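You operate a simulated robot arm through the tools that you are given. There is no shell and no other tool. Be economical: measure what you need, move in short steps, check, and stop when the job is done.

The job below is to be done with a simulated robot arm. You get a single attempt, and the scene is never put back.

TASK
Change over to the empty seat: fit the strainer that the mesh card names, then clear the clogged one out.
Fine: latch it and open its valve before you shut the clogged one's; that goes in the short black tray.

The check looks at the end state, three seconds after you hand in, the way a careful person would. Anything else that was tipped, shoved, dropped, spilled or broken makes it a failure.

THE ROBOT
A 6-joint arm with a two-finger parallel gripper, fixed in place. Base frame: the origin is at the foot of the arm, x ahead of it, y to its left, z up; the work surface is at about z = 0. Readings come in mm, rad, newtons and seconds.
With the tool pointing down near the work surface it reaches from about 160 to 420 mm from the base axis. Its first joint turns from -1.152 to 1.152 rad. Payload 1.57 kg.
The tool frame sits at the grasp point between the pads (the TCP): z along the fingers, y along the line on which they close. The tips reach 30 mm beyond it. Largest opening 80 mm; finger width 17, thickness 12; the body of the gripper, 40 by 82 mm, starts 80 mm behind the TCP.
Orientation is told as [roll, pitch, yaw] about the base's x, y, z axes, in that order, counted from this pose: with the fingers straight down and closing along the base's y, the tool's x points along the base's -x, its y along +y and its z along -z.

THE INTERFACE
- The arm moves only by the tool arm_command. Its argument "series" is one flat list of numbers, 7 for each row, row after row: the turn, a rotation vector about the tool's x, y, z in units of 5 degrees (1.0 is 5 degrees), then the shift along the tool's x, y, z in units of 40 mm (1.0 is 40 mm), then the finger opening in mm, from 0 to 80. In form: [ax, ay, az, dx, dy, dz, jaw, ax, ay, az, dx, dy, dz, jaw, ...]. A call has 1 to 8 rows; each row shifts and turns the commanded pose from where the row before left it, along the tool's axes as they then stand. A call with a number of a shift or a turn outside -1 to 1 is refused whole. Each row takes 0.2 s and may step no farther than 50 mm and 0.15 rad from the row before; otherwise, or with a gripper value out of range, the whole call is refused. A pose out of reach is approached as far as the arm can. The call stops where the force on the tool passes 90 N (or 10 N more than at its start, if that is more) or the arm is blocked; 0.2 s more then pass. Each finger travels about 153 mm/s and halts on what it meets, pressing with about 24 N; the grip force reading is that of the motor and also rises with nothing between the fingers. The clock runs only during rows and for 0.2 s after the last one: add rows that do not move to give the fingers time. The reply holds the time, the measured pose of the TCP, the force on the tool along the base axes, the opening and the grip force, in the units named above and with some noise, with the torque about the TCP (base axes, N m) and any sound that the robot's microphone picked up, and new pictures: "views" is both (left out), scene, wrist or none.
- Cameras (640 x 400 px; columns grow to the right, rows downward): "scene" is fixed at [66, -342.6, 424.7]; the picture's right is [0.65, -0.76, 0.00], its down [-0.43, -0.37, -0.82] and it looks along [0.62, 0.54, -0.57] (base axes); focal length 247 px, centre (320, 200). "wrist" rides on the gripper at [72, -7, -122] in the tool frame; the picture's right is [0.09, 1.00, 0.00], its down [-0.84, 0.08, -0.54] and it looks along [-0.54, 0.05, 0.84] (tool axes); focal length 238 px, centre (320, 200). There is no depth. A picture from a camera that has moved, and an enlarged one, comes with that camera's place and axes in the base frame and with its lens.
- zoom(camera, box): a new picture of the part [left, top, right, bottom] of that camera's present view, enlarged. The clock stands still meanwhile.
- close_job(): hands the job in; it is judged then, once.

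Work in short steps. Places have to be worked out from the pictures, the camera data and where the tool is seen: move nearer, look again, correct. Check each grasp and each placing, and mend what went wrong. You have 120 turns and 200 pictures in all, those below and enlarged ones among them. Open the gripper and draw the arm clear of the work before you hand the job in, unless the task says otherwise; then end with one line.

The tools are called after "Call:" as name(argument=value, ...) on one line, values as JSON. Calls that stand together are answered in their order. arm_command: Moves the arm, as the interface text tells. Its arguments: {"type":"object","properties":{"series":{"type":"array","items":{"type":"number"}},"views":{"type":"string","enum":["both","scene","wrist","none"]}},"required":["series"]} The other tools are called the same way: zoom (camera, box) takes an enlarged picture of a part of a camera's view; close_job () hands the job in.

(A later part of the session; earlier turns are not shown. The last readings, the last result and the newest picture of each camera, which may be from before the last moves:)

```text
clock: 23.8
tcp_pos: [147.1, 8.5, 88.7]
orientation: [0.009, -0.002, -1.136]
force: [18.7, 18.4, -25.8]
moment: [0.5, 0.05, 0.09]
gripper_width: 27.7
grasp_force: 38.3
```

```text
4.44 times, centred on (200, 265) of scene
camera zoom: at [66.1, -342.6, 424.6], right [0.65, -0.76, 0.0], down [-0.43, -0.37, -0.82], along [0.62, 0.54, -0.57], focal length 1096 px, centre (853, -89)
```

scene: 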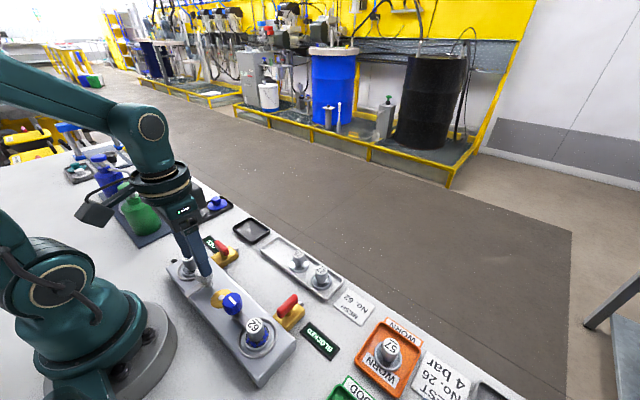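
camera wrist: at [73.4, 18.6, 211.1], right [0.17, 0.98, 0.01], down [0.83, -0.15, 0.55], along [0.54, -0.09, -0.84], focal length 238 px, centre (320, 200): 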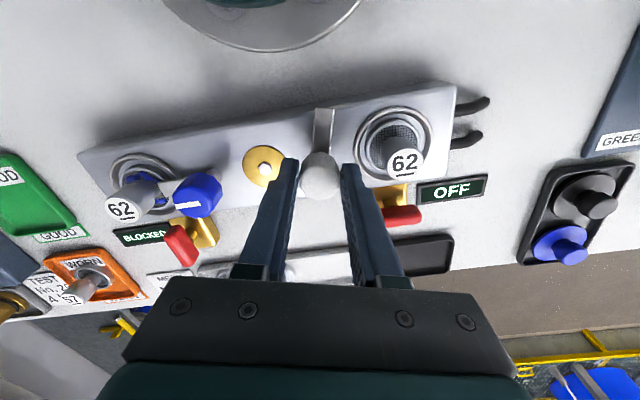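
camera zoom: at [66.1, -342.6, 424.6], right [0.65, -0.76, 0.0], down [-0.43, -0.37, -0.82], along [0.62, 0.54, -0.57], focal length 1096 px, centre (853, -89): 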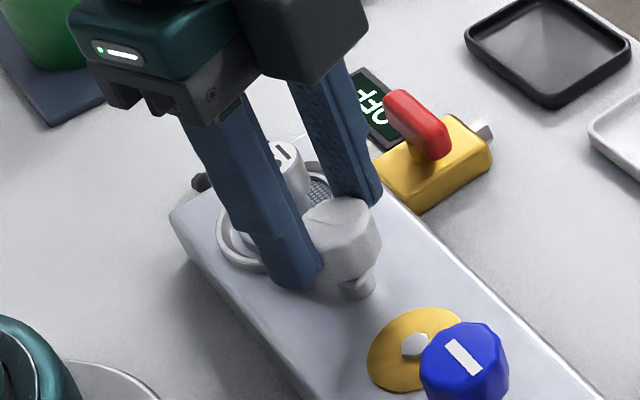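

At 65 degrees. Finish the remaining 25 degrees with another small correction.

Call:
arm_command(series=[0, 0, 0, 0.008, 0.028, 0, 20, 0, 0, 1, 0, 0, 0, 20, 0, 0, 1, 0, 0, 0, 20, 0, 0, 1, 0, 0, 0, 20, 0, 0, 1, 0, 0, 0, 20, 0, 0, 1, 0, 0, 0, 20, 0, 0, 0, 0, 0, 0, 20], views="wrist")

Call:
zoom(camera="scene", box=[150, 220, 250, 310])

```text
clock: 25.4
tcp_pos: [150.7, 9.3, 89.3]
orientation: [0.013, 0.0, -1.568]
force: [31.6, -14.3, -5.5]
moment: [0.05, -0.32, 0.09]
gripper_width: 27.8
grasp_force: 37.8
camera wrist: at [140.8, 81.7, 211.6], right [1.0, 0.09, 0.01], down [0.07, -0.84, 0.54], along [0.06, -0.54, -0.84], focal length 238 px, centre (320, 200)
```

wrist: 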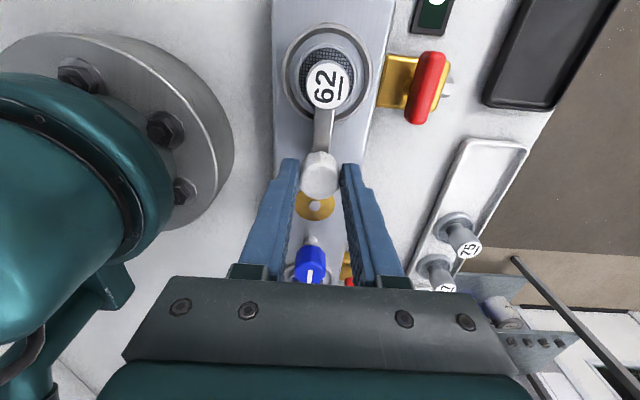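

```text
4.44 times, centred on (200, 265) of scene
camera zoom: at [66.1, -342.6, 424.6], right [0.65, -0.76, 0.0], down [-0.43, -0.37, -0.82], along [0.62, 0.54, -0.57], focal length 1096 px, centre (853, -89)
```

zoom: 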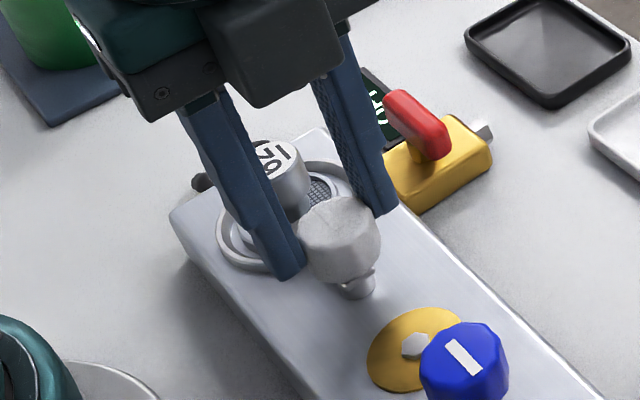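

The arm now points over the strainer. Zoom to check the latch alignment and the display.

Call:
zoom(camera="wrist", box=[270, 0, 470, 210])

```text
1.90 times, centred on (370, 105) of wrist
camera zoom: at [140.8, 81.7, 211.6], right [1.0, 0.09, 0.01], down [0.07, -0.84, 0.54], along [0.06, -0.54, -0.84], focal length 454 px, centre (225, 381)
```

zoom: 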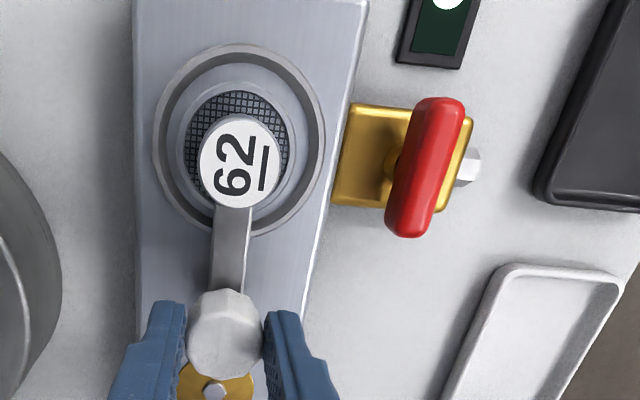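

The arm lies over the flange beside the strainer's neck. I release, rise, and inspect.

Call:
arm_command(series=[0, 0, 0, 0, 0, 0, 44, 0, 0, 0, 0, 0, 0, 44, 0, 0, 0, 0, 0, -0.5, 44, 0, 0, 0, 0, 0, -0.9, 44], views="none")

Call:
zoom(camera="wrist", box=[240, 0, 480, 200])

Call:
zoom(camera="scene", box=[150, 230, 300, 370])

```text
clock: 26.4
tcp_pos: [146.7, 8.7, 144.8]
orientation: [0.001, -0.002, -1.57]
force: [0.5, 0.5, 0.3]
moment: [0.01, 0.01, 0.02]
gripper_width: 43.9
grasp_force: 0.0
```

```text
2.00 times, centred on (360, 100) of wrist
camera zoom: at [138.9, 80.9, 267.1], right [1.0, 0.09, 0.0], down [0.08, -0.84, 0.54], along [0.05, -0.54, -0.84], focal length 477 px, centre (240, 400)
```

zoom: 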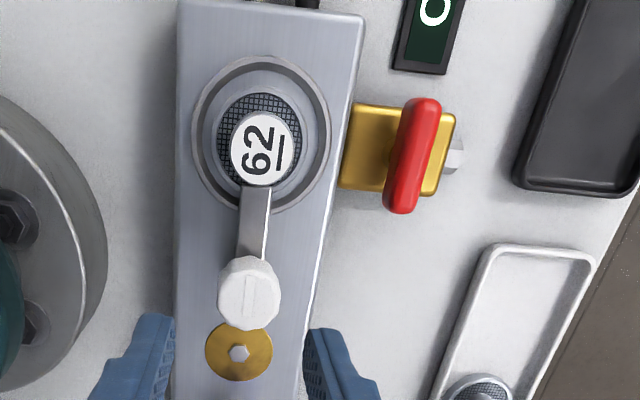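

```text
2.86 times, centred on (225, 300) of scene
camera zoom: at [66.0, -342.6, 424.7], right [0.65, -0.76, 0.0], down [-0.43, -0.37, -0.82], along [0.62, 0.54, -0.57], focal length 705 px, centre (591, -86)
```

zoom: 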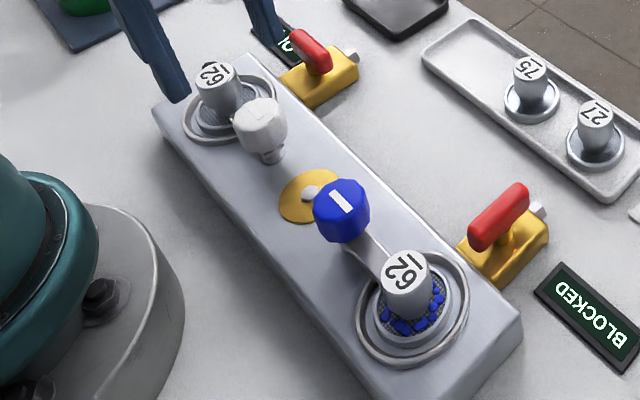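

Latch mirrors the blue one, so it's latched. Next the OFF valve: its handle (along y) is centred about (213, 65.5), z about 40. The gripper already closes along x, so I move above it.

Call:
arm_command(series=[0, 0, 0, 0.71, 0.83, 0, 44, 0, 0, 0, 0.71, 0.83, 0, 44, 0, 0, 0, 0, 0, 0.6, 44, 0, 0, 0, 0, 0, 0, 44], views="wrist")

Call:
zoom(camera="wrist", box=[240, 80, 400, 200])

Call:
zoom(camera="scene", box=[190, 190, 270, 280])

```text
clock: 27.4
tcp_pos: [212.4, 65.4, 120.6]
orientation: [0.003, -0.002, -1.57]
force: [0.1, -0.2, 0.7]
moment: [0.03, -0.02, 0.0]
gripper_width: 43.8
grasp_force: 0.1
camera wrist: at [204.7, 138.4, 242.7], right [1.0, 0.09, 0.0], down [0.08, -0.84, 0.54], along [0.05, -0.54, -0.84], focal length 238 px, centre (320, 200)
```

wrist: 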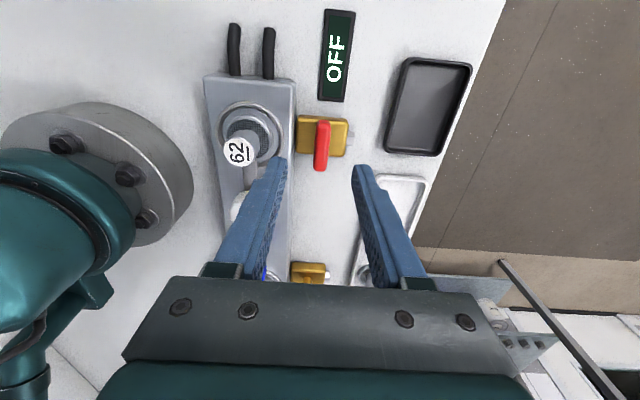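

```text
3.33 times, centred on (320, 140) of wrist
camera zoom: at [204.7, 138.4, 242.7], right [1.0, 0.09, 0.0], down [0.08, -0.84, 0.54], along [0.05, -0.54, -0.84], focal length 794 px, centre (320, 400)
```

zoom: 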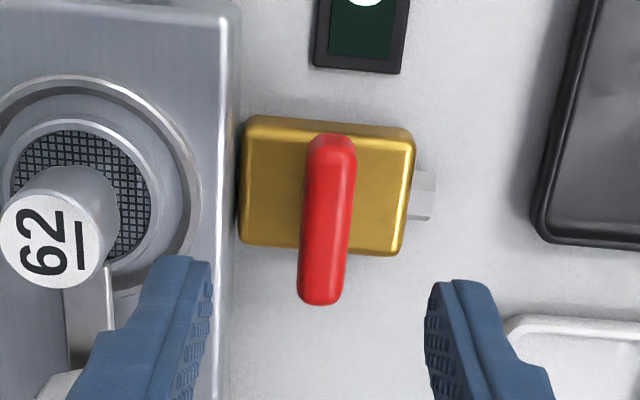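

```text
4.44 times, centred on (230, 235) of scene
camera zoom: at [66.1, -342.6, 424.7], right [0.65, -0.76, 0.0], down [-0.43, -0.37, -0.82], along [0.62, 0.54, -0.57], focal length 1096 px, centre (720, 44)
```

zoom: 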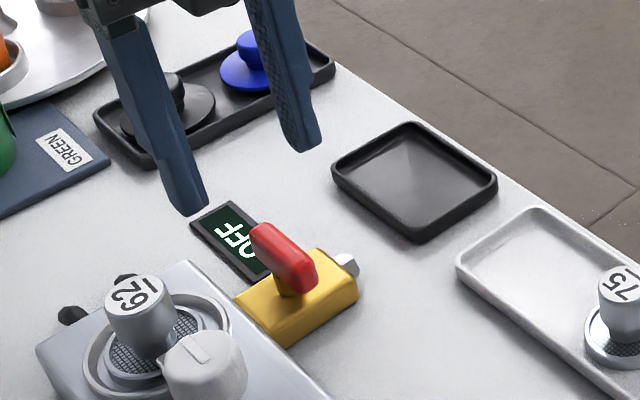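

Handle centred near (213, 66), mid-height z about 40. I lower to z 63 with jaw 30, checking before closing.

Call:
arm_command(series=[0, 0, 0, 0.015, 0.02, 0.4, 30, 0, 0, 0, 0, 0, 0.4, 30, 0, 0, 0, 0, 0, 0.4, 30, 0, 0, 0, 0, 0, 0.25, 30, 0, 0, 0, 0, 0, 0, 30], views="none")

Call:
zoom(camera="wrist", box=[240, 80, 400, 200])

Call:
zoom(camera="scene", box=[190, 190, 270, 280])

```text
clock: 28.6
tcp_pos: [213.4, 65.8, 62.2]
orientation: [0.001, -0.001, -1.571]
force: [1.0, -0.3, -0.3]
moment: [-0.01, -0.01, 0.02]
gripper_width: 30.0
grasp_force: 0.1
```

```text
3.33 times, centred on (320, 140) of wrist
camera zoom: at [206.6, 138.5, 184.5], right [1.0, 0.09, 0.0], down [0.08, -0.84, 0.54], along [0.05, -0.54, -0.84], focal length 794 px, centre (320, 400)
```

zoom: 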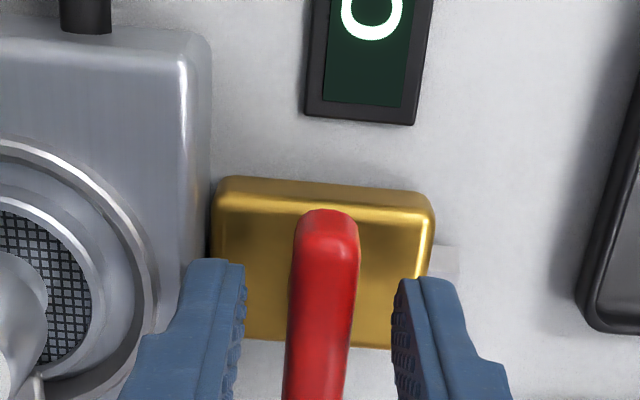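

```text
4.44 times, centred on (230, 235) of scene
camera zoom: at [66.0, -342.6, 424.7], right [0.65, -0.76, 0.0], down [-0.43, -0.37, -0.82], along [0.62, 0.54, -0.57], focal length 1096 px, centre (720, 44)
```

zoom: 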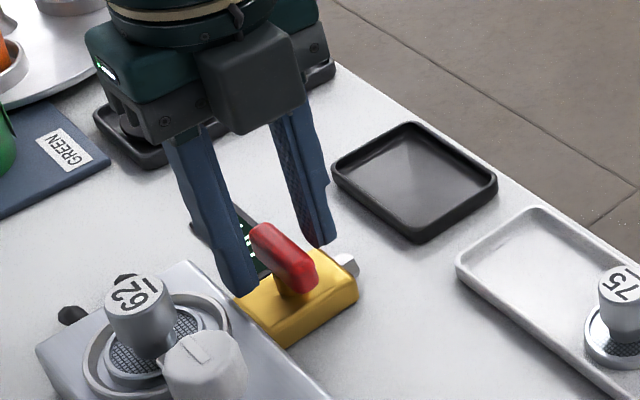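

Fingers straddle the handle at its pivot. Close on it.

Call:
arm_command(series=[0, 0, 0, 0, 0, 0, 5, 0, 0, 0, 0, 0, 0, 5, 0, 0, 0, 0, 0, 0, 5], views="none")

```text
clock: 29.4
tcp_pos: [212.8, 65.5, 61.2]
orientation: [-0.001, -0.002, -1.571]
force: [1.7, -0.6, -11.9]
moment: [0.13, 0.0, -0.01]
gripper_width: 13.0
grasp_force: 29.9
```

Held at 13 mm. Test turn: 10 degrees counter-clockwise (back toward yaw 0).

Call:
arm_command(series=[0, 0, -1, 0, 0, 0, 5, 0, 0, -1, 0, 0, 0, 5, 0, 0, 0, 0, 0, 0, 5], views="none")

Call:
zoom(camera="scene", box=[190, 190, 270, 280])

```text
clock: 30.2
tcp_pos: [212.8, 65.2, 61.6]
orientation: [-0.001, -0.002, -1.395]
force: [-2.4, -6.2, -2.7]
moment: [0.61, 0.17, 0.02]
gripper_width: 13.0
grasp_force: 29.7
```

```text
4.44 times, centred on (230, 235) of scene
camera zoom: at [66.0, -342.6, 424.6], right [0.65, -0.76, 0.0], down [-0.43, -0.37, -0.82], along [0.62, 0.54, -0.57], focal length 1096 px, centre (720, 44)
```

zoom: 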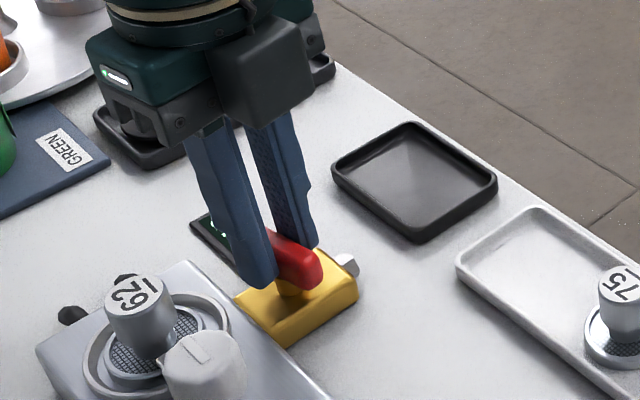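

It turns freely (negligible torque). Continue 40 degrees.

Call:
arm_command(series=[0, 0, -1, 0, 0, 0, 5, 0, 0, -1, 0, 0, 0, 5, 0, 0, -1, 0, 0, 0, 5, 0, 0, -1, 0, 0, 0, 5, 0, 0, -1, 0, 0, 0, 5, 0, 0, -1, 0, 0, 0, 5, 0, 0, -1, 0, 0, 0, 5, 0, 0, -1, 0, 0, 0, 5], views="none")

Call:
zoom(camera="scene", box=[190, 190, 270, 280])

```text
clock: 32.0
tcp_pos: [212.8, 64.5, 60.9]
orientation: [-0.011, 0.001, -0.695]
force: [-20.6, -14.3, 1.3]
moment: [0.0, 0.0, -0.03]
gripper_width: 12.8
grasp_force: 29.6
```

```text
4.44 times, centred on (230, 235) of scene
camera zoom: at [66.0, -342.6, 424.7], right [0.65, -0.76, 0.0], down [-0.43, -0.37, -0.82], along [0.62, 0.54, -0.57], focal length 1096 px, centre (720, 44)
```

zoom: 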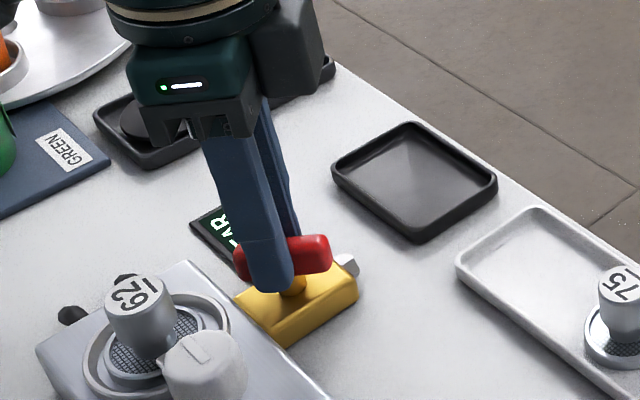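

Display now ends in "AR" (CLEAR). Continue the last 40 degrees with a slight correction.

Call:
arm_command(series=[0, 0, -1, 0.008, -0.025, 0, 5, 0, 0, -1, 0, 0, 0, 5, 0, 0, -1, 0, 0, 0, 5, 0, 0, -1, 0, 0, 0, 5, 0, 0, -1, 0, 0, 0, 5, 0, 0, -1, 0, 0, 0, 5, 0, 0, -1, 0, 0, 0, 5, 0, 0, -1, 0, 0, 0, 5], views="none")

Call:
zoom(camera="scene", box=[190, 190, 270, 280])

```text
clock: 33.8
tcp_pos: [211.8, 63.9, 62.1]
orientation: [-0.008, 0.005, 0.004]
force: [1.3, -49.9, -9.4]
moment: [-0.72, -0.56, -0.25]
gripper_width: 12.8
grasp_force: 29.9
```

```text
4.44 times, centred on (230, 235) of scene
camera zoom: at [66.1, -342.6, 424.7], right [0.65, -0.76, 0.0], down [-0.43, -0.37, -0.82], along [0.62, 0.54, -0.57], focal length 1096 px, centre (720, 44)
```

zoom: 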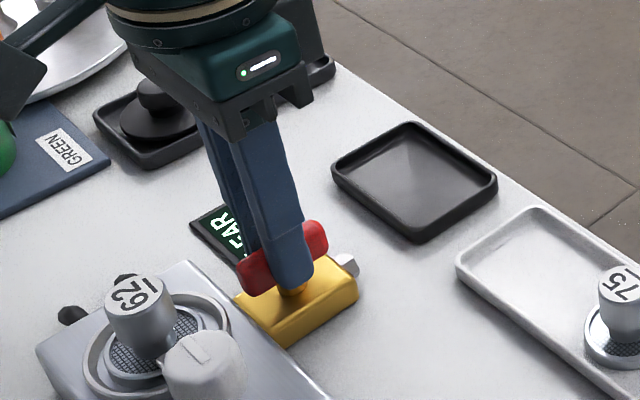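

At 90 degrees with stop torque appearing. I relieve the side load, release, and rise.

Call:
arm_command(series=[0, 0, 0, 0, -0.05, 0, 5, 0, 0, 0, 0, 0, 0, 5, 0, 0, 0, 0, 0, 0, 30, 0, 0, 0, 0, 0, 0, 30, 0, 0, 0, 0, 0, -0.6, 30, 0, 0, 0, 0, 0, -0.9, 30], views="both")

Call:
zoom(camera="scene", box=[190, 190, 270, 280])

Call:
zoom(camera="wrist", box=[60, 0, 460, 240])

```text
clock: 35.2
tcp_pos: [212.6, 63.6, 123.7]
orientation: [-0.002, -0.001, 0.0]
force: [0.0, 0.7, 0.1]
moment: [0.01, 0.01, -0.02]
gripper_width: 30.0
grasp_force: 0.0
camera wrist: at [139.9, 58.3, 246.2], right [-0.09, 1.0, 0.0], down [0.84, 0.08, 0.54], along [0.54, 0.05, -0.84], focal length 238 px, centre (320, 200)
```

scene: 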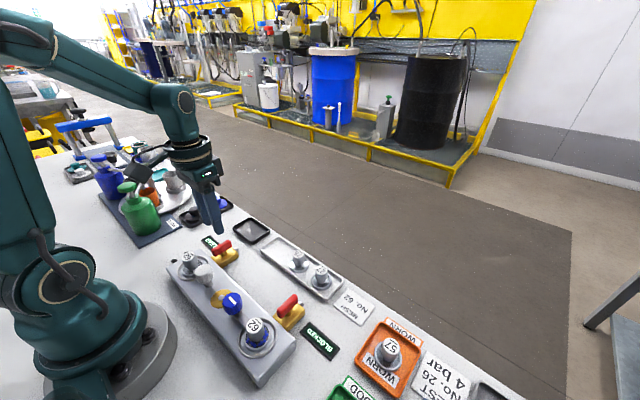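
wrist: 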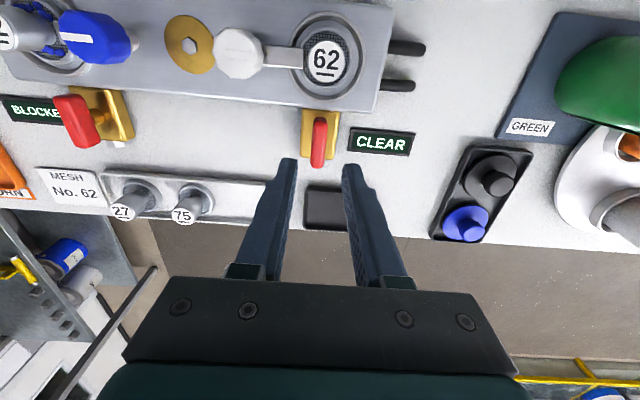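

```text
4.44 times, centred on (230, 235) of scene
camera zoom: at [66.0, -342.6, 424.7], right [0.65, -0.76, 0.0], down [-0.43, -0.37, -0.82], along [0.62, 0.54, -0.57], focal length 1096 px, centre (720, 44)
```

zoom: 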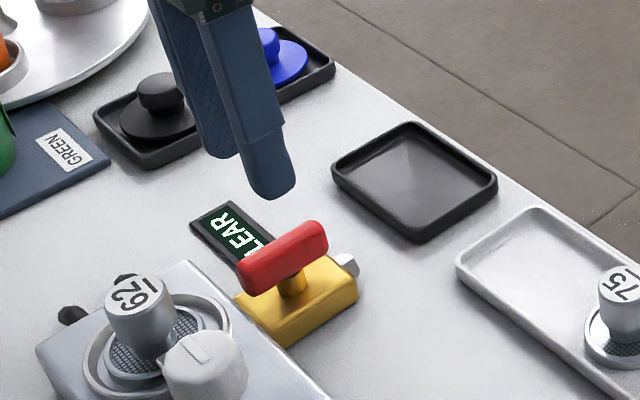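

```text
1.60 times, centred on (260, 120) of wrist
camera zoom: at [139.9, 58.3, 246.2], right [-0.09, 1.0, 0.0], down [0.84, 0.08, 0.54], along [0.54, 0.05, -0.84], focal length 381 px, centre (416, 328)
```

zoom: 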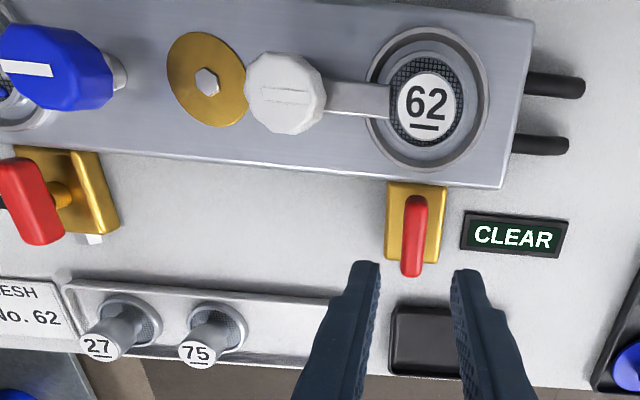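

CLEAR is displayed: new line running. Now the clogged valve, handle along x at about (211, -139). I move above it.

Call:
arm_command(series=[0, 0, 0, 0, -0.845, 0, 30, 0, 0, 0, 0, -0.845, 0, 30, 0, 0, 0, 0, -0.845, 0, 30, 0, 0, 0, 0, -0.845, 0, 30, 0, 0, 0, 0.03, -0.845, 0, 30, 0, 0, 0, 0, -0.845, 0, 30, 0, 0, 0, 0, 0, 0, 30], views="wrist")

Call:
zoom(camera="wrist", box=[240, 60, 400, 180])

Call:
zoom(camera="scene", box=[230, 260, 330, 360])

```text
clock: 36.8
tcp_pos: [211.4, -140.0, 121.1]
orientation: [-0.002, -0.002, 0.001]
force: [-0.3, -0.5, -1.2]
moment: [0.0, 0.0, 0.01]
gripper_width: 30.1
grasp_force: 0.0
camera wrist: at [138.7, -145.4, 244.6], right [-0.09, 1.0, 0.0], down [0.84, 0.08, 0.54], along [0.54, 0.05, -0.84], focal length 238 px, centre (320, 200)
```

wrist: 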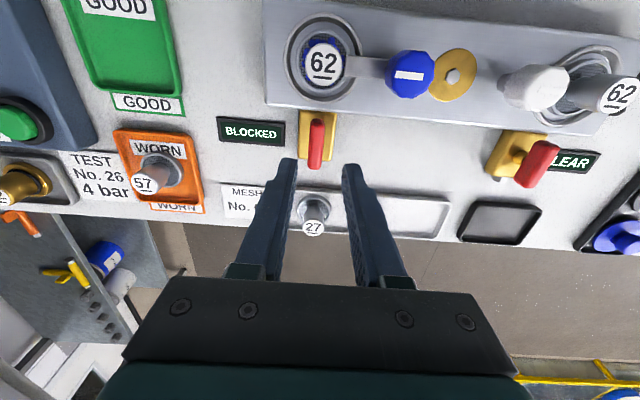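

```text
3.33 times, centred on (320, 120) of wrist
camera zoom: at [138.7, -145.4, 244.6], right [-0.09, 1.0, 0.0], down [0.84, 0.08, 0.54], along [0.54, 0.05, -0.84], focal length 794 px, centre (320, 467)
```

zoom: 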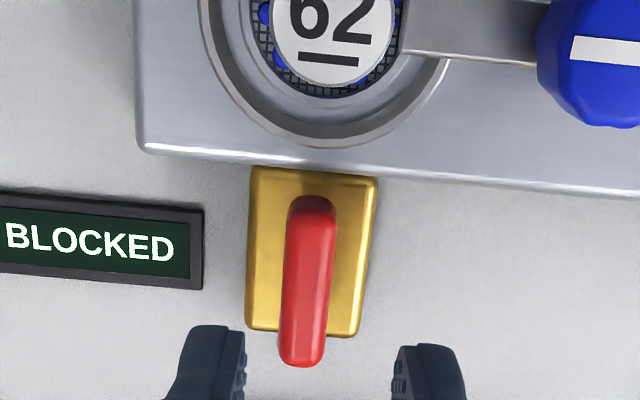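

```text
4.00 times, centred on (280, 310) of scene
camera zoom: at [66.0, -342.6, 424.7], right [0.65, -0.76, 0.0], down [-0.43, -0.37, -0.82], along [0.62, 0.54, -0.57], focal length 986 px, centre (480, -240)
```

zoom: 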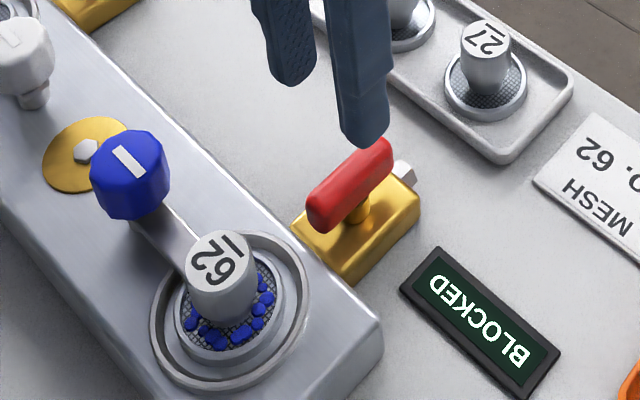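

Handle is about 2 mm to -y of the TCP. I correct and lower to z 62, then close.

Call:
arm_command(series=[0, 0, 0, 0.01, -0.05, 0.4, 30, 0, 0, 0, 0, 0, 0.4, 30, 0, 0, 0, 0, 0, 0.4, 30, 0, 0, 0, 0, 0, 0.27, 30, 0, 0, 0, 0, 0, 0, 30], views="none")

Call:
zoom(camera="wrist", box=[240, 80, 400, 200])

Call:
zoom(camera="scene", box=[230, 260, 330, 360])

```text
clock: 38.0
tcp_pos: [212.5, -142.0, 63.0]
orientation: [-0.003, -0.002, 0.0]
force: [0.1, -0.2, 0.4]
moment: [0.01, 0.01, -0.02]
gripper_width: 29.9
grasp_force: 0.1
```

```text
3.33 times, centred on (320, 140) of wrist
camera zoom: at [139.5, -147.1, 185.7], right [-0.09, 1.0, 0.0], down [0.84, 0.08, 0.54], along [0.54, 0.05, -0.84], focal length 794 px, centre (320, 400)
```

zoom: 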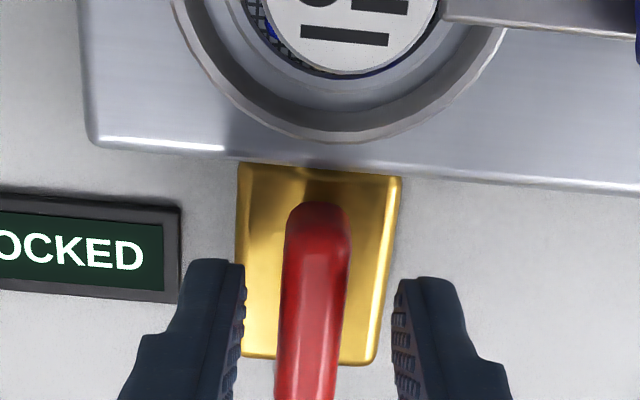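

```text
4.00 times, centred on (280, 310) of scene
camera zoom: at [66.0, -342.6, 424.7], right [0.65, -0.76, 0.0], down [-0.43, -0.37, -0.82], along [0.62, 0.54, -0.57], focal length 986 px, centre (480, -240)
```

zoom: 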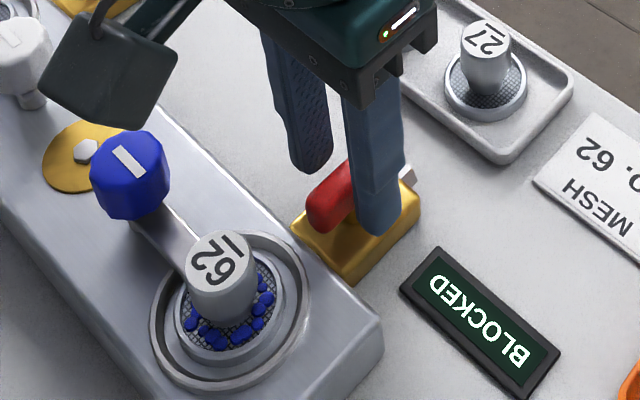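

Good straddle. Close and make a 10 degree clockwise test turn (reverse of the opening turn).

Call:
arm_command(series=[0, 0, 0, 0.03, -0.01, 0, 30, 0, 0, 0, 0, 0, 0, 5, 0, 0, 0, 0, 0, 0, 5, 0, 0, 0, 0, 0, 0, 5, 0, 0, 1, 0, 0, 0, 5, 0, 0, 1, 0, 0, 0, 5, 0, 0, 0, 0, 0, 0, 5], views="none")

Call:
zoom(camera="scene", box=[230, 260, 330, 360])

```text
clock: 39.6
tcp_pos: [211.9, -141.8, 63.3]
orientation: [-0.002, 0.0, -0.174]
force: [0.8, -10.0, -2.9]
moment: [-0.22, -0.02, -0.03]
gripper_width: 13.8
grasp_force: 4.7
```

```text
4.00 times, centred on (280, 310) of scene
camera zoom: at [66.0, -342.6, 424.7], right [0.65, -0.76, 0.0], down [-0.43, -0.37, -0.82], along [0.62, 0.54, -0.57], focal length 986 px, centre (480, -240)
```

zoom: 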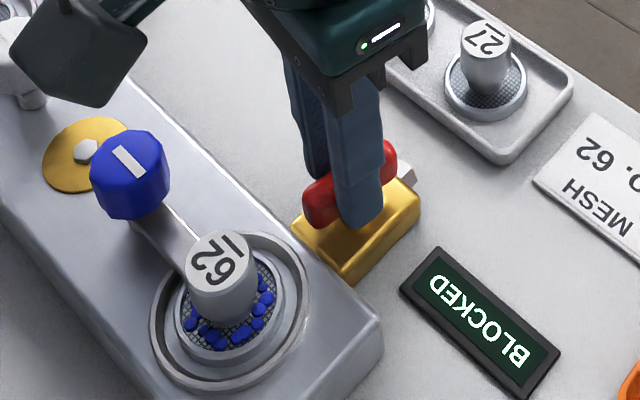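

Handle follows with little torque. Continue 40 degrees.

Call:
arm_command(series=[0, 0, 1, 0, 0, 0, 5, 0, 0, 1, 0, 0, 0, 5, 0, 0, 1, 0, 0, 0, 5, 0, 0, 1, 0, 0, 0, 5, 0, 0, 1, 0, 0, 0, 5, 0, 0, 1, 0, 0, 0, 5, 0, 0, 1, 0, 0, 0, 5, 0, 0, 1, 0, 0, 0, 5], views="none")

Call:
zoom(camera="scene", box=[230, 260, 330, 360])

```text
clock: 41.4
tcp_pos: [210.7, -140.9, 62.7]
orientation: [0.003, -0.004, -0.874]
force: [13.1, 19.0, 6.1]
moment: [-0.38, -0.7, 0.04]
gripper_width: 12.9
grasp_force: 29.9
```

```text
4.00 times, centred on (280, 310) of scene
camera zoom: at [66.0, -342.6, 424.7], right [0.65, -0.76, 0.0], down [-0.43, -0.37, -0.82], along [0.62, 0.54, -0.57], focal length 986 px, centre (480, -240)
```

zoom: 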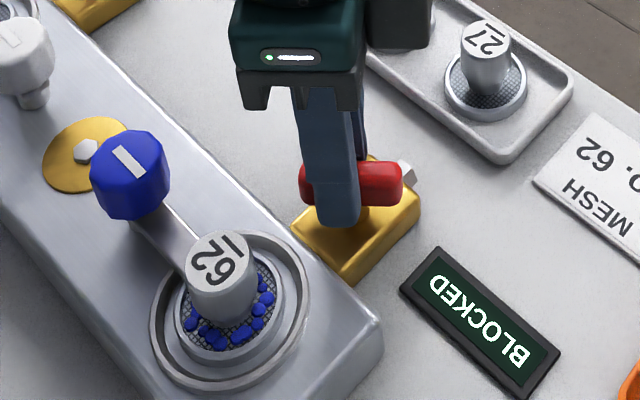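

Half way. Continue to 90 degrees with a small correction.

Call:
arm_command(series=[0, 0, 1, 0.008, 0.025, 0, 5, 0, 0, 1, 0, 0, 0, 5, 0, 0, 1, 0, 0, 0, 5, 0, 0, 1, 0, 0, 0, 5, 0, 0, 1, 0, 0, 0, 5, 0, 0, 1, 0, 0, 0, 5, 0, 0, 1, 0, 0, 0, 5, 0, 0, 1, 0, 0, 0, 5], views="none")

Call:
zoom(camera="scene", box=[230, 260, 330, 360])

```text
clock: 43.2
tcp_pos: [211.7, -141.2, 64.9]
orientation: [0.003, -0.003, -1.574]
force: [13.5, 3.2, 1.2]
moment: [-0.01, -0.19, 0.08]
gripper_width: 16.4
grasp_force: 5.9
```

```text
4.00 times, centred on (280, 310) of scene
camera zoom: at [66.0, -342.6, 424.7], right [0.65, -0.76, 0.0], down [-0.43, -0.37, -0.82], along [0.62, 0.54, -0.57], focal length 986 px, centre (480, -240)
```

zoom: 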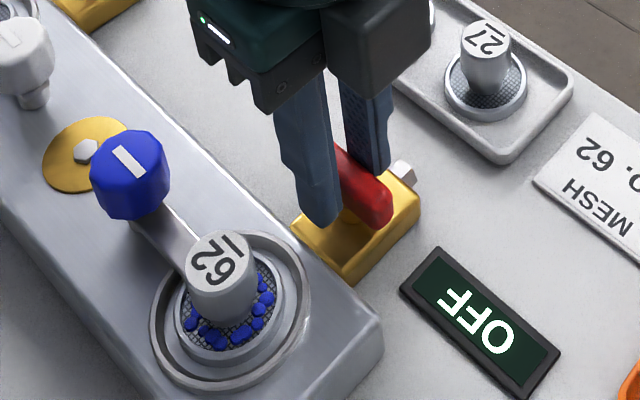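

OFF now shows. The grip width suggests the handle may lag slightly; I release, rise and inspect.

Call:
arm_command(series=[0, 0, 0, 0, 0, 0, 32, 0, 0, 0, 0, 0, 0, 32, 0, 0, 0, 0, 0, -0.6, 32, 0, 0, 0, 0, 0, -0.6, 32], views="none")

Call:
zoom(camera="scene", box=[230, 260, 330, 360])

Call:
zoom(camera="wrist", box=[220, 50, 420, 200])

```text
clock: 44.2
tcp_pos: [212.0, -139.5, 112.7]
orientation: [-0.001, 0.0, -1.571]
force: [0.5, -0.5, 0.2]
moment: [0.01, -0.03, 0.0]
gripper_width: 32.3
grasp_force: 0.1
```

```text
4.00 times, centred on (280, 310) of scene
camera zoom: at [66.0, -342.6, 424.7], right [0.65, -0.76, 0.0], down [-0.43, -0.37, -0.82], along [0.62, 0.54, -0.57], focal length 986 px, centre (480, -240)
```

zoom: 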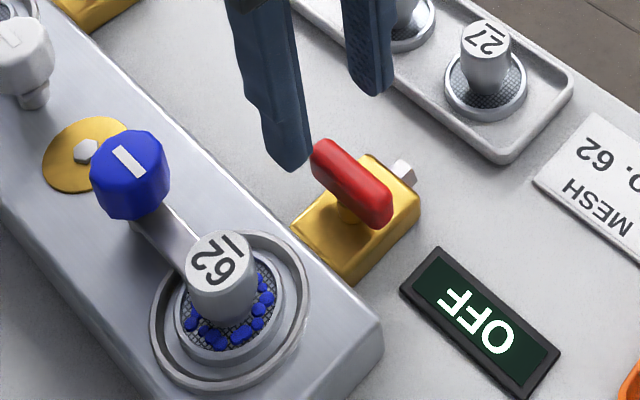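

```text
2.67 times, centred on (320, 125) of wrist
camera zoom: at [204.1, -67.5, 235.0], right [1.0, 0.09, 0.0], down [0.08, -0.84, 0.54], along [0.05, -0.54, -0.84], focal length 636 px, centre (320, 400)
```

zoom: 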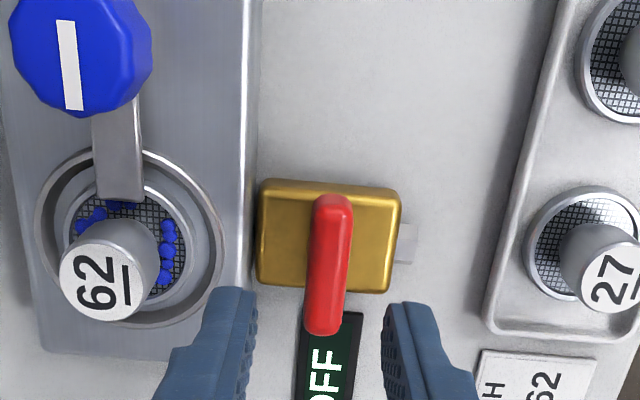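

Left valve is fully shut (OFF). Now the blue latch knob, roughly (149, -84). I move above it.

Call:
arm_command(series=[0, 0, 0, 0, 0, -0.3, 44, 0, 0, 0, 0.7, -0.8, 0, 44, 0, 0, 0, 0.7, -0.8, 0, 44, 0, 0, 0, 0, 0, 0, 44], views="wrist")

Call:
zoom(camera="wrist", box=[240, 80, 400, 200])

Call:
zoom(camera="scene", box=[190, 260, 290, 360])

```text
clock: 45.2
tcp_pos: [149.2, -83.4, 124.9]
orientation: [0.003, -0.002, -1.571]
force: [0.9, -0.2, -0.2]
moment: [-0.01, 0.0, -0.03]
gripper_width: 44.0
grasp_force: 0.1
camera wrist: at [141.2, -10.5, 247.2], right [1.0, 0.09, 0.0], down [0.08, -0.84, 0.54], along [0.05, -0.54, -0.84], focal length 238 px, centre (320, 200)
```

wrist: 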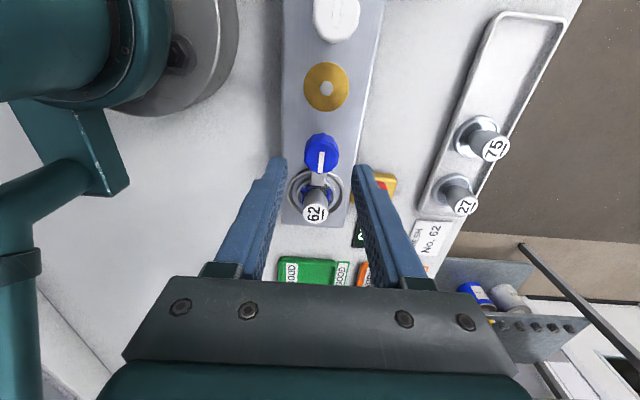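

```text
3.33 times, centred on (320, 140) of wrist
camera zoom: at [141.2, -10.5, 247.2], right [1.0, 0.09, 0.0], down [0.08, -0.84, 0.54], along [0.05, -0.54, -0.84], focal length 794 px, centre (320, 400)
```

zoom: 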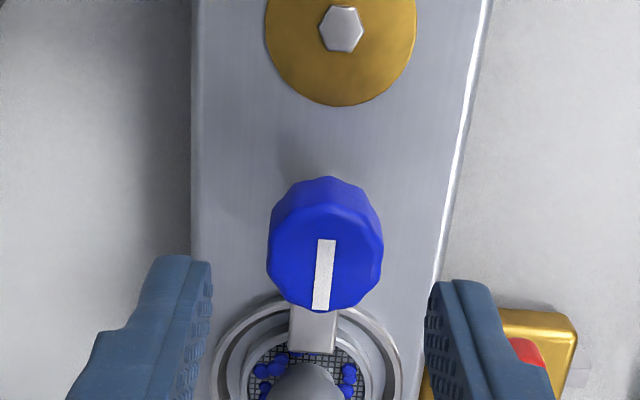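

```text
4.00 times, centred on (240, 310) of scene
camera zoom: at [66.0, -342.6, 424.7], right [0.65, -0.76, 0.0], down [-0.43, -0.37, -0.82], along [0.62, 0.54, -0.57], focal length 986 px, centre (640, -240)
```

zoom: 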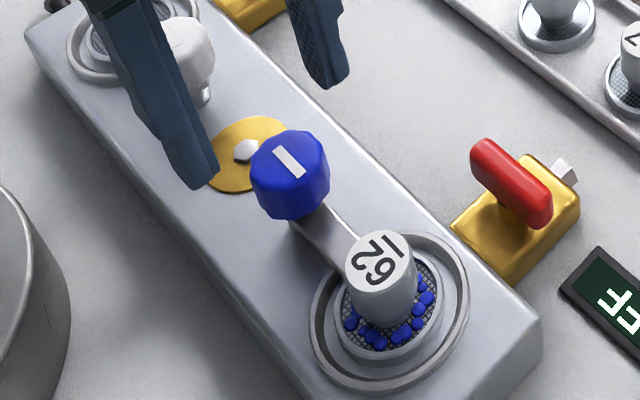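

Knob centre at about (150, -85.5). Correct, lower to z 88, close.

Call:
arm_command(series=[0, 0, 0, -0.05, 0.02, 0.3, 42, 0, 0, 0, 0, 0, 0.3, 42, 0, 0, 0, 0, 0, 0.32, 42, 0, 0, 0, 0, 0, 0, 20, 0, 0, 0, 0, 0, 0, 20, 0, 0, 0, 0, 0, 0, 20], views="none")

Call:
zoom(camera="scene", box=[190, 260, 290, 360])

```text
clock: 46.6
tcp_pos: [150.8, -85.7, 87.7]
orientation: [0.003, -0.001, -1.571]
force: [6.2, 2.3, 8.0]
moment: [-0.01, 0.16, 0.02]
gripper_width: 27.7
grasp_force: 38.2
```

```text
4.00 times, centred on (240, 310) of scene
camera zoom: at [66.0, -342.6, 424.7], right [0.65, -0.76, 0.0], down [-0.43, -0.37, -0.82], along [0.62, 0.54, -0.57], focal length 986 px, centre (640, -240)
```

zoom: 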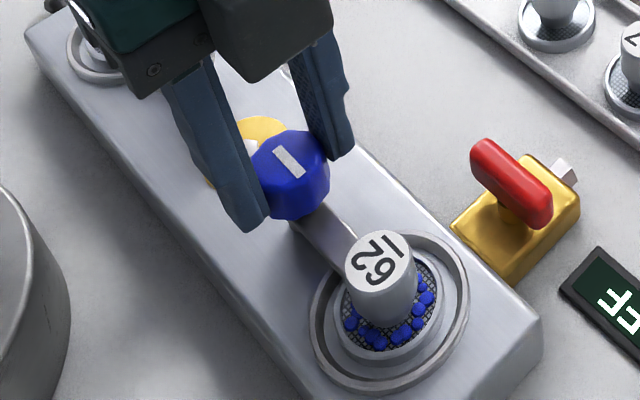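

Gripped with low side force. Test 10 degrees clockwise, toward -x as the white latch was parked; watching torque.

Call:
arm_command(series=[0, 0, 1, 0, 0, 0, 20, 0, 0, 1, 0, 0, 0, 20, 0, 0, 0, 0, 0, 0, 20], views="none")

Call:
zoom(camera="scene", box=[190, 260, 290, 360])

```text
clock: 47.4
tcp_pos: [150.0, -86.1, 87.5]
orientation: [0.003, 0.0, -1.748]
force: [6.8, 11.4, 26.5]
moment: [0.44, 0.11, -0.02]
gripper_width: 27.7
grasp_force: 38.1
```

```text
4.00 times, centred on (240, 310) of scene
camera zoom: at [66.0, -342.6, 424.7], right [0.65, -0.76, 0.0], down [-0.43, -0.37, -0.82], along [0.62, 0.54, -0.57], focal length 986 px, centre (640, -240)
```

zoom: 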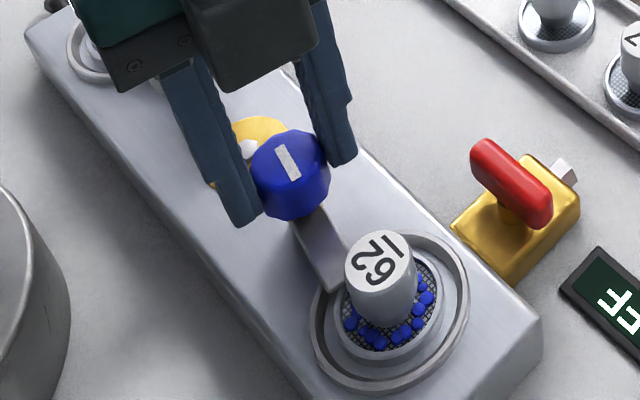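

It turns freely that way. Continue 35 degrees more.

Call:
arm_command(series=[0, 0, 1, 0, 0, 0, 20, 0, 0, 1, 0, 0, 0, 20, 0, 0, 1, 0, 0, 0, 20, 0, 0, 1, 0, 0, 0, 20, 0, 0, 1, 0, 0, 0, 20, 0, 0, 1, 0, 0, 0, 20, 0, 0, 1, 0, 0, 0, 20], views="none")

Call:
zoom(camera="scene", box=[190, 260, 290, 360])

```text
clock: 49.0
tcp_pos: [147.5, -87.1, 86.4]
orientation: [0.001, -0.001, -2.356]
force: [13.0, 12.0, 20.3]
moment: [0.6, -0.2, -0.02]
gripper_width: 27.5
grasp_force: 38.0
```

```text
4.00 times, centred on (240, 310) of scene
camera zoom: at [66.0, -342.6, 424.7], right [0.65, -0.76, 0.0], down [-0.43, -0.37, -0.82], along [0.62, 0.54, -0.57], focal length 986 px, centre (640, -240)
```

zoom: 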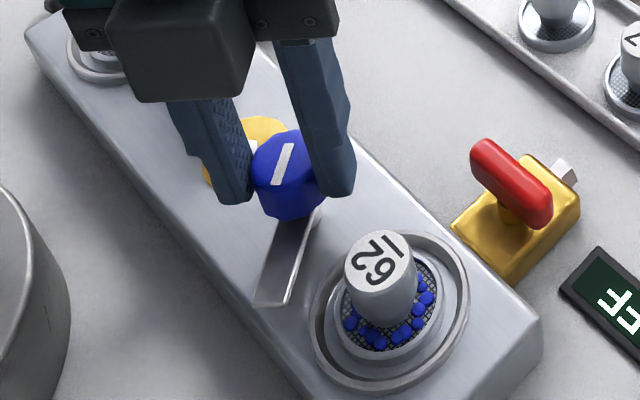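

Continue towards the parked angle.

Call:
arm_command(series=[0, 0, 1, 0.025, 0, 0, 20, 0, 0, 1, 0, 0, 0, 20, 0, 0, 1, 0, 0, 0, 20, 0, 0, 1, 0, 0, 0, 20, 0, 0, 1, 0, 0, 0, 20, 0, 0, 1, 0, 0, 0, 20, 0, 0, 1, 0, 0, 0, 20, 0, 0, 1, 0, 0, 0, 20], views="none")

Call:
zoom(camera="scene", box=[190, 260, 290, 360])

```text
clock: 50.8
tcp_pos: [147.5, -84.6, 86.1]
orientation: [-0.001, -0.007, -3.057]
force: [-21.1, -6.7, -9.7]
moment: [-0.38, 0.07, 0.11]
gripper_width: 27.4
grasp_force: 38.1
```

```text
4.00 times, centred on (240, 310) of scene
camera zoom: at [66.0, -342.6, 424.6], right [0.65, -0.76, 0.0], down [-0.43, -0.37, -0.82], along [0.62, 0.54, -0.57], focal length 986 px, centre (640, -240)
```

zoom: 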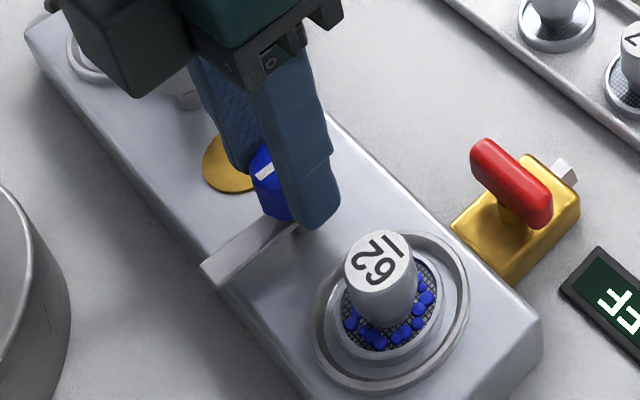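

One more 5 degrees, then release and rise.

Call:
arm_command(series=[0, 0, 1, 0, 0, 0, 20, 0, 0, 0, 0, 0, 0, 20, 0, 0, 0, 0, 0, 0, 40, 0, 0, 0, 0, 0, 0, 40, 0, 0, 0, 0, 0, -0.6, 40, 0, 0, 0, 0, 0, -0.8, 40], views="wrist")

Call:
zoom(camera="scene", box=[190, 260, 290, 360])

```text
clock: 52.2
tcp_pos: [148.0, -85.2, 144.2]
orientation: [0.0, -0.002, -3.142]
force: [0.2, 0.1, -0.1]
moment: [-0.04, -0.01, 0.03]
gripper_width: 40.0
grasp_force: 0.1
camera wrist: at [219.8, -77.3, 266.2], right [0.09, -1.0, 0.0], down [-0.84, -0.08, 0.54], along [-0.54, -0.05, -0.84], focal length 238 px, centre (320, 200)
```

wrist: 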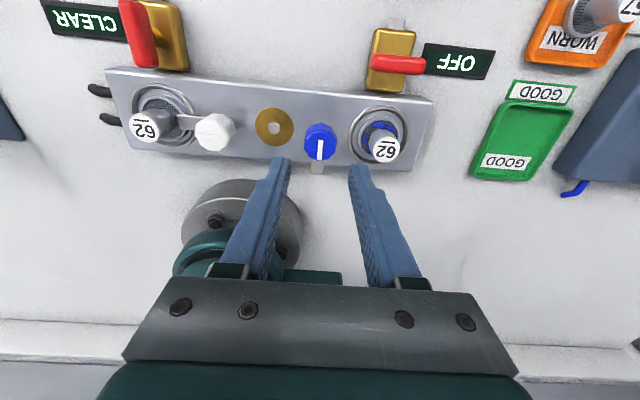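

```text
4.00 times, centred on (240, 310) of scene
camera zoom: at [66.0, -342.6, 424.7], right [0.65, -0.76, 0.0], down [-0.43, -0.37, -0.82], along [0.62, 0.54, -0.57], focal length 986 px, centre (640, -240)
```

zoom: 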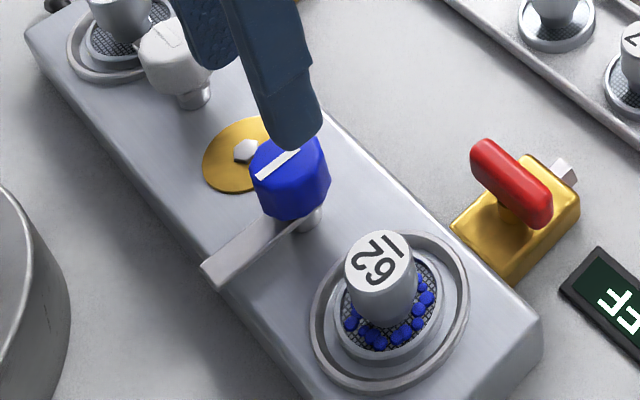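

Blue latch is open. Now move over the clogged strainer (about 150, -140.5), which carries loose blue debris, so I'll move it gently.

Call:
arm_command(series=[0, 0, 0, 0.025, 0.69, 0, 44, 0, 0, 0, 0.025, 0.69, 0, 44, 0, 0, 0, 0, 0, 0.3, 44, 0, 0, 0, 0, 0, 0.3, 44, 0, 0, 0, 0, 0, 0, 44], views="none")

Call:
zoom(camera="wrist", box=[220, 70, 420, 200])

Call:
zoom(camera="scene", box=[190, 260, 310, 380])

```text
clock: 53.4
tcp_pos: [149.5, -140.4, 119.4]
orientation: [0.001, 0.002, -3.141]
force: [-0.4, 0.8, -0.5]
moment: [0.01, 0.0, 0.03]
gripper_width: 44.1
grasp_force: 0.2
```

```text
3.08 times, centred on (320, 135) of wrist
camera zoom: at [221.4, -133.3, 242.1], right [0.09, -1.0, 0.0], down [-0.84, -0.08, 0.54], along [-0.54, -0.05, -0.84], focal length 733 px, centre (320, 400)
```

zoom: 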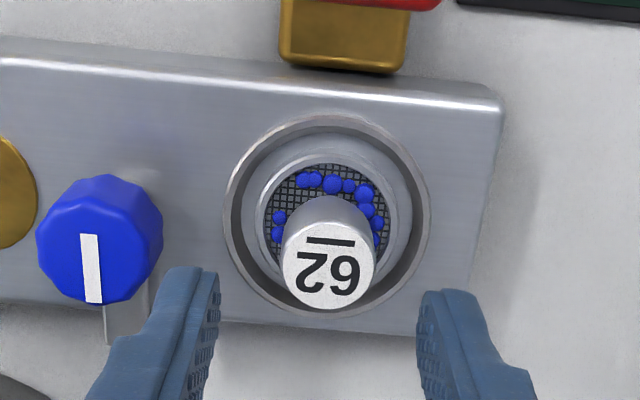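

```text
3.33 times, centred on (250, 320) of scene
camera zoom: at [66.0, -342.6, 424.7], right [0.65, -0.76, 0.0], down [-0.43, -0.37, -0.82], along [0.62, 0.54, -0.57], focal length 822 px, centre (553, -200)
```

zoom: 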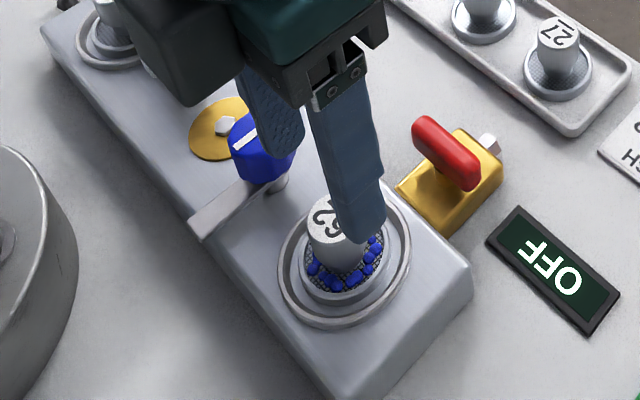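

Strainer is about 2 mm further toward -y. Correct and lower to z 77 (fingertips stay above debris), then close gently.

Call:
arm_command(series=[0, 0, 0, 0.01, 0.052, 0.35, 40, 0, 0, 0, 0, 0, 0.35, 40, 0, 0, 0, 0, 0, 0.35, 40, 0, 0, 0, 0, 0, 0, 40, 0, 0, 0, 0, 0, 0, 30, 0, 0, 0, 0, 0, 0, 15, 0, 0, 0, 0, 0, 0, 15], views="none")

Call:
zoom(camera="scene", box=[190, 260, 310, 380])

```text
clock: 55.0
tcp_pos: [149.9, -144.4, 77.6]
orientation: [0.001, 0.002, -3.141]
force: [0.2, -0.1, 1.2]
moment: [0.0, 0.02, -0.02]
gripper_width: 23.8
grasp_force: 23.9
```

```text
3.33 times, centred on (250, 320) of scene
camera zoom: at [66.0, -342.6, 424.7], right [0.65, -0.76, 0.0], down [-0.43, -0.37, -0.82], along [0.62, 0.54, -0.57], focal length 822 px, centre (553, -200)
```

zoom: 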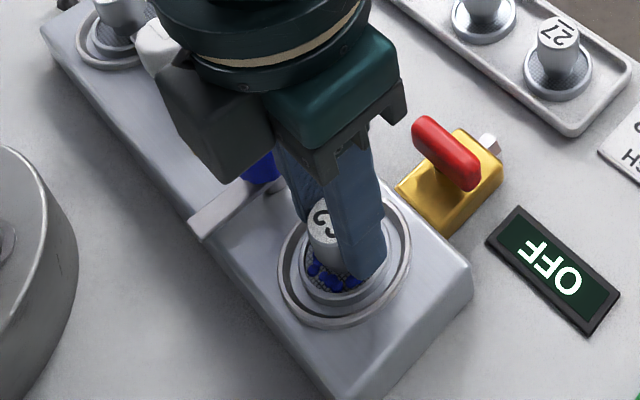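

Held at 23.8 mm. Lift with a soft ramp.

Call:
arm_command(series=[0, 0, 0, 0, 0, -0.08, 15, 0, 0, 0, 0, 0, -0.2, 15, 0, 0, 0, 0, 0, -0.3, 15, 0, 0, 0, 0, 0, -0.35, 15, 0, 0, 0, 0, 0, -0.35, 15, 0, 0, 0, 0, 0, -0.3, 15, 0, 0, 0, 0, 0, -0.2, 15, 0, 0, 0, 0, 0, -0.1, 15], views="both")

```text
clock: 56.8
tcp_pos: [151.9, -144.7, 150.9]
orientation: [0.002, 0.001, -3.14]
force: [0.0, 0.3, -0.8]
moment: [-0.04, 0.01, 0.0]
gripper_width: 23.6
grasp_force: 23.8
camera wrist: at [222.7, -135.6, 274.7], right [0.09, -1.0, 0.0], down [-0.84, -0.08, 0.54], along [-0.54, -0.05, -0.84], focal length 238 px, centre (320, 200)
```

scene: 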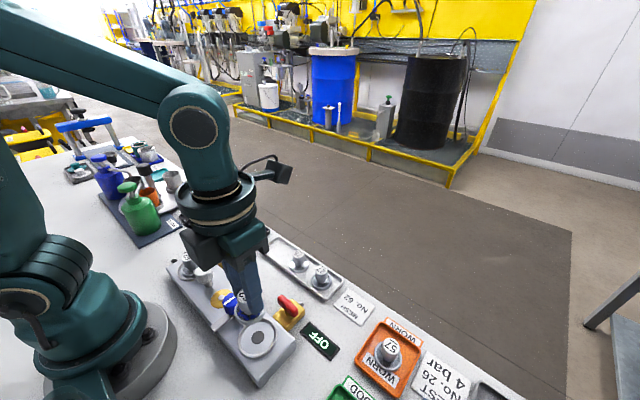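
wrist: 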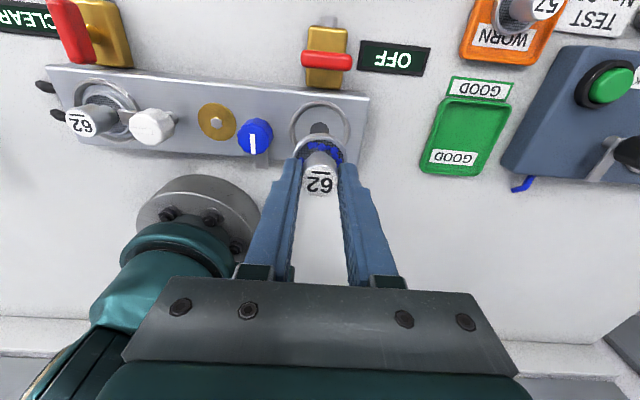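

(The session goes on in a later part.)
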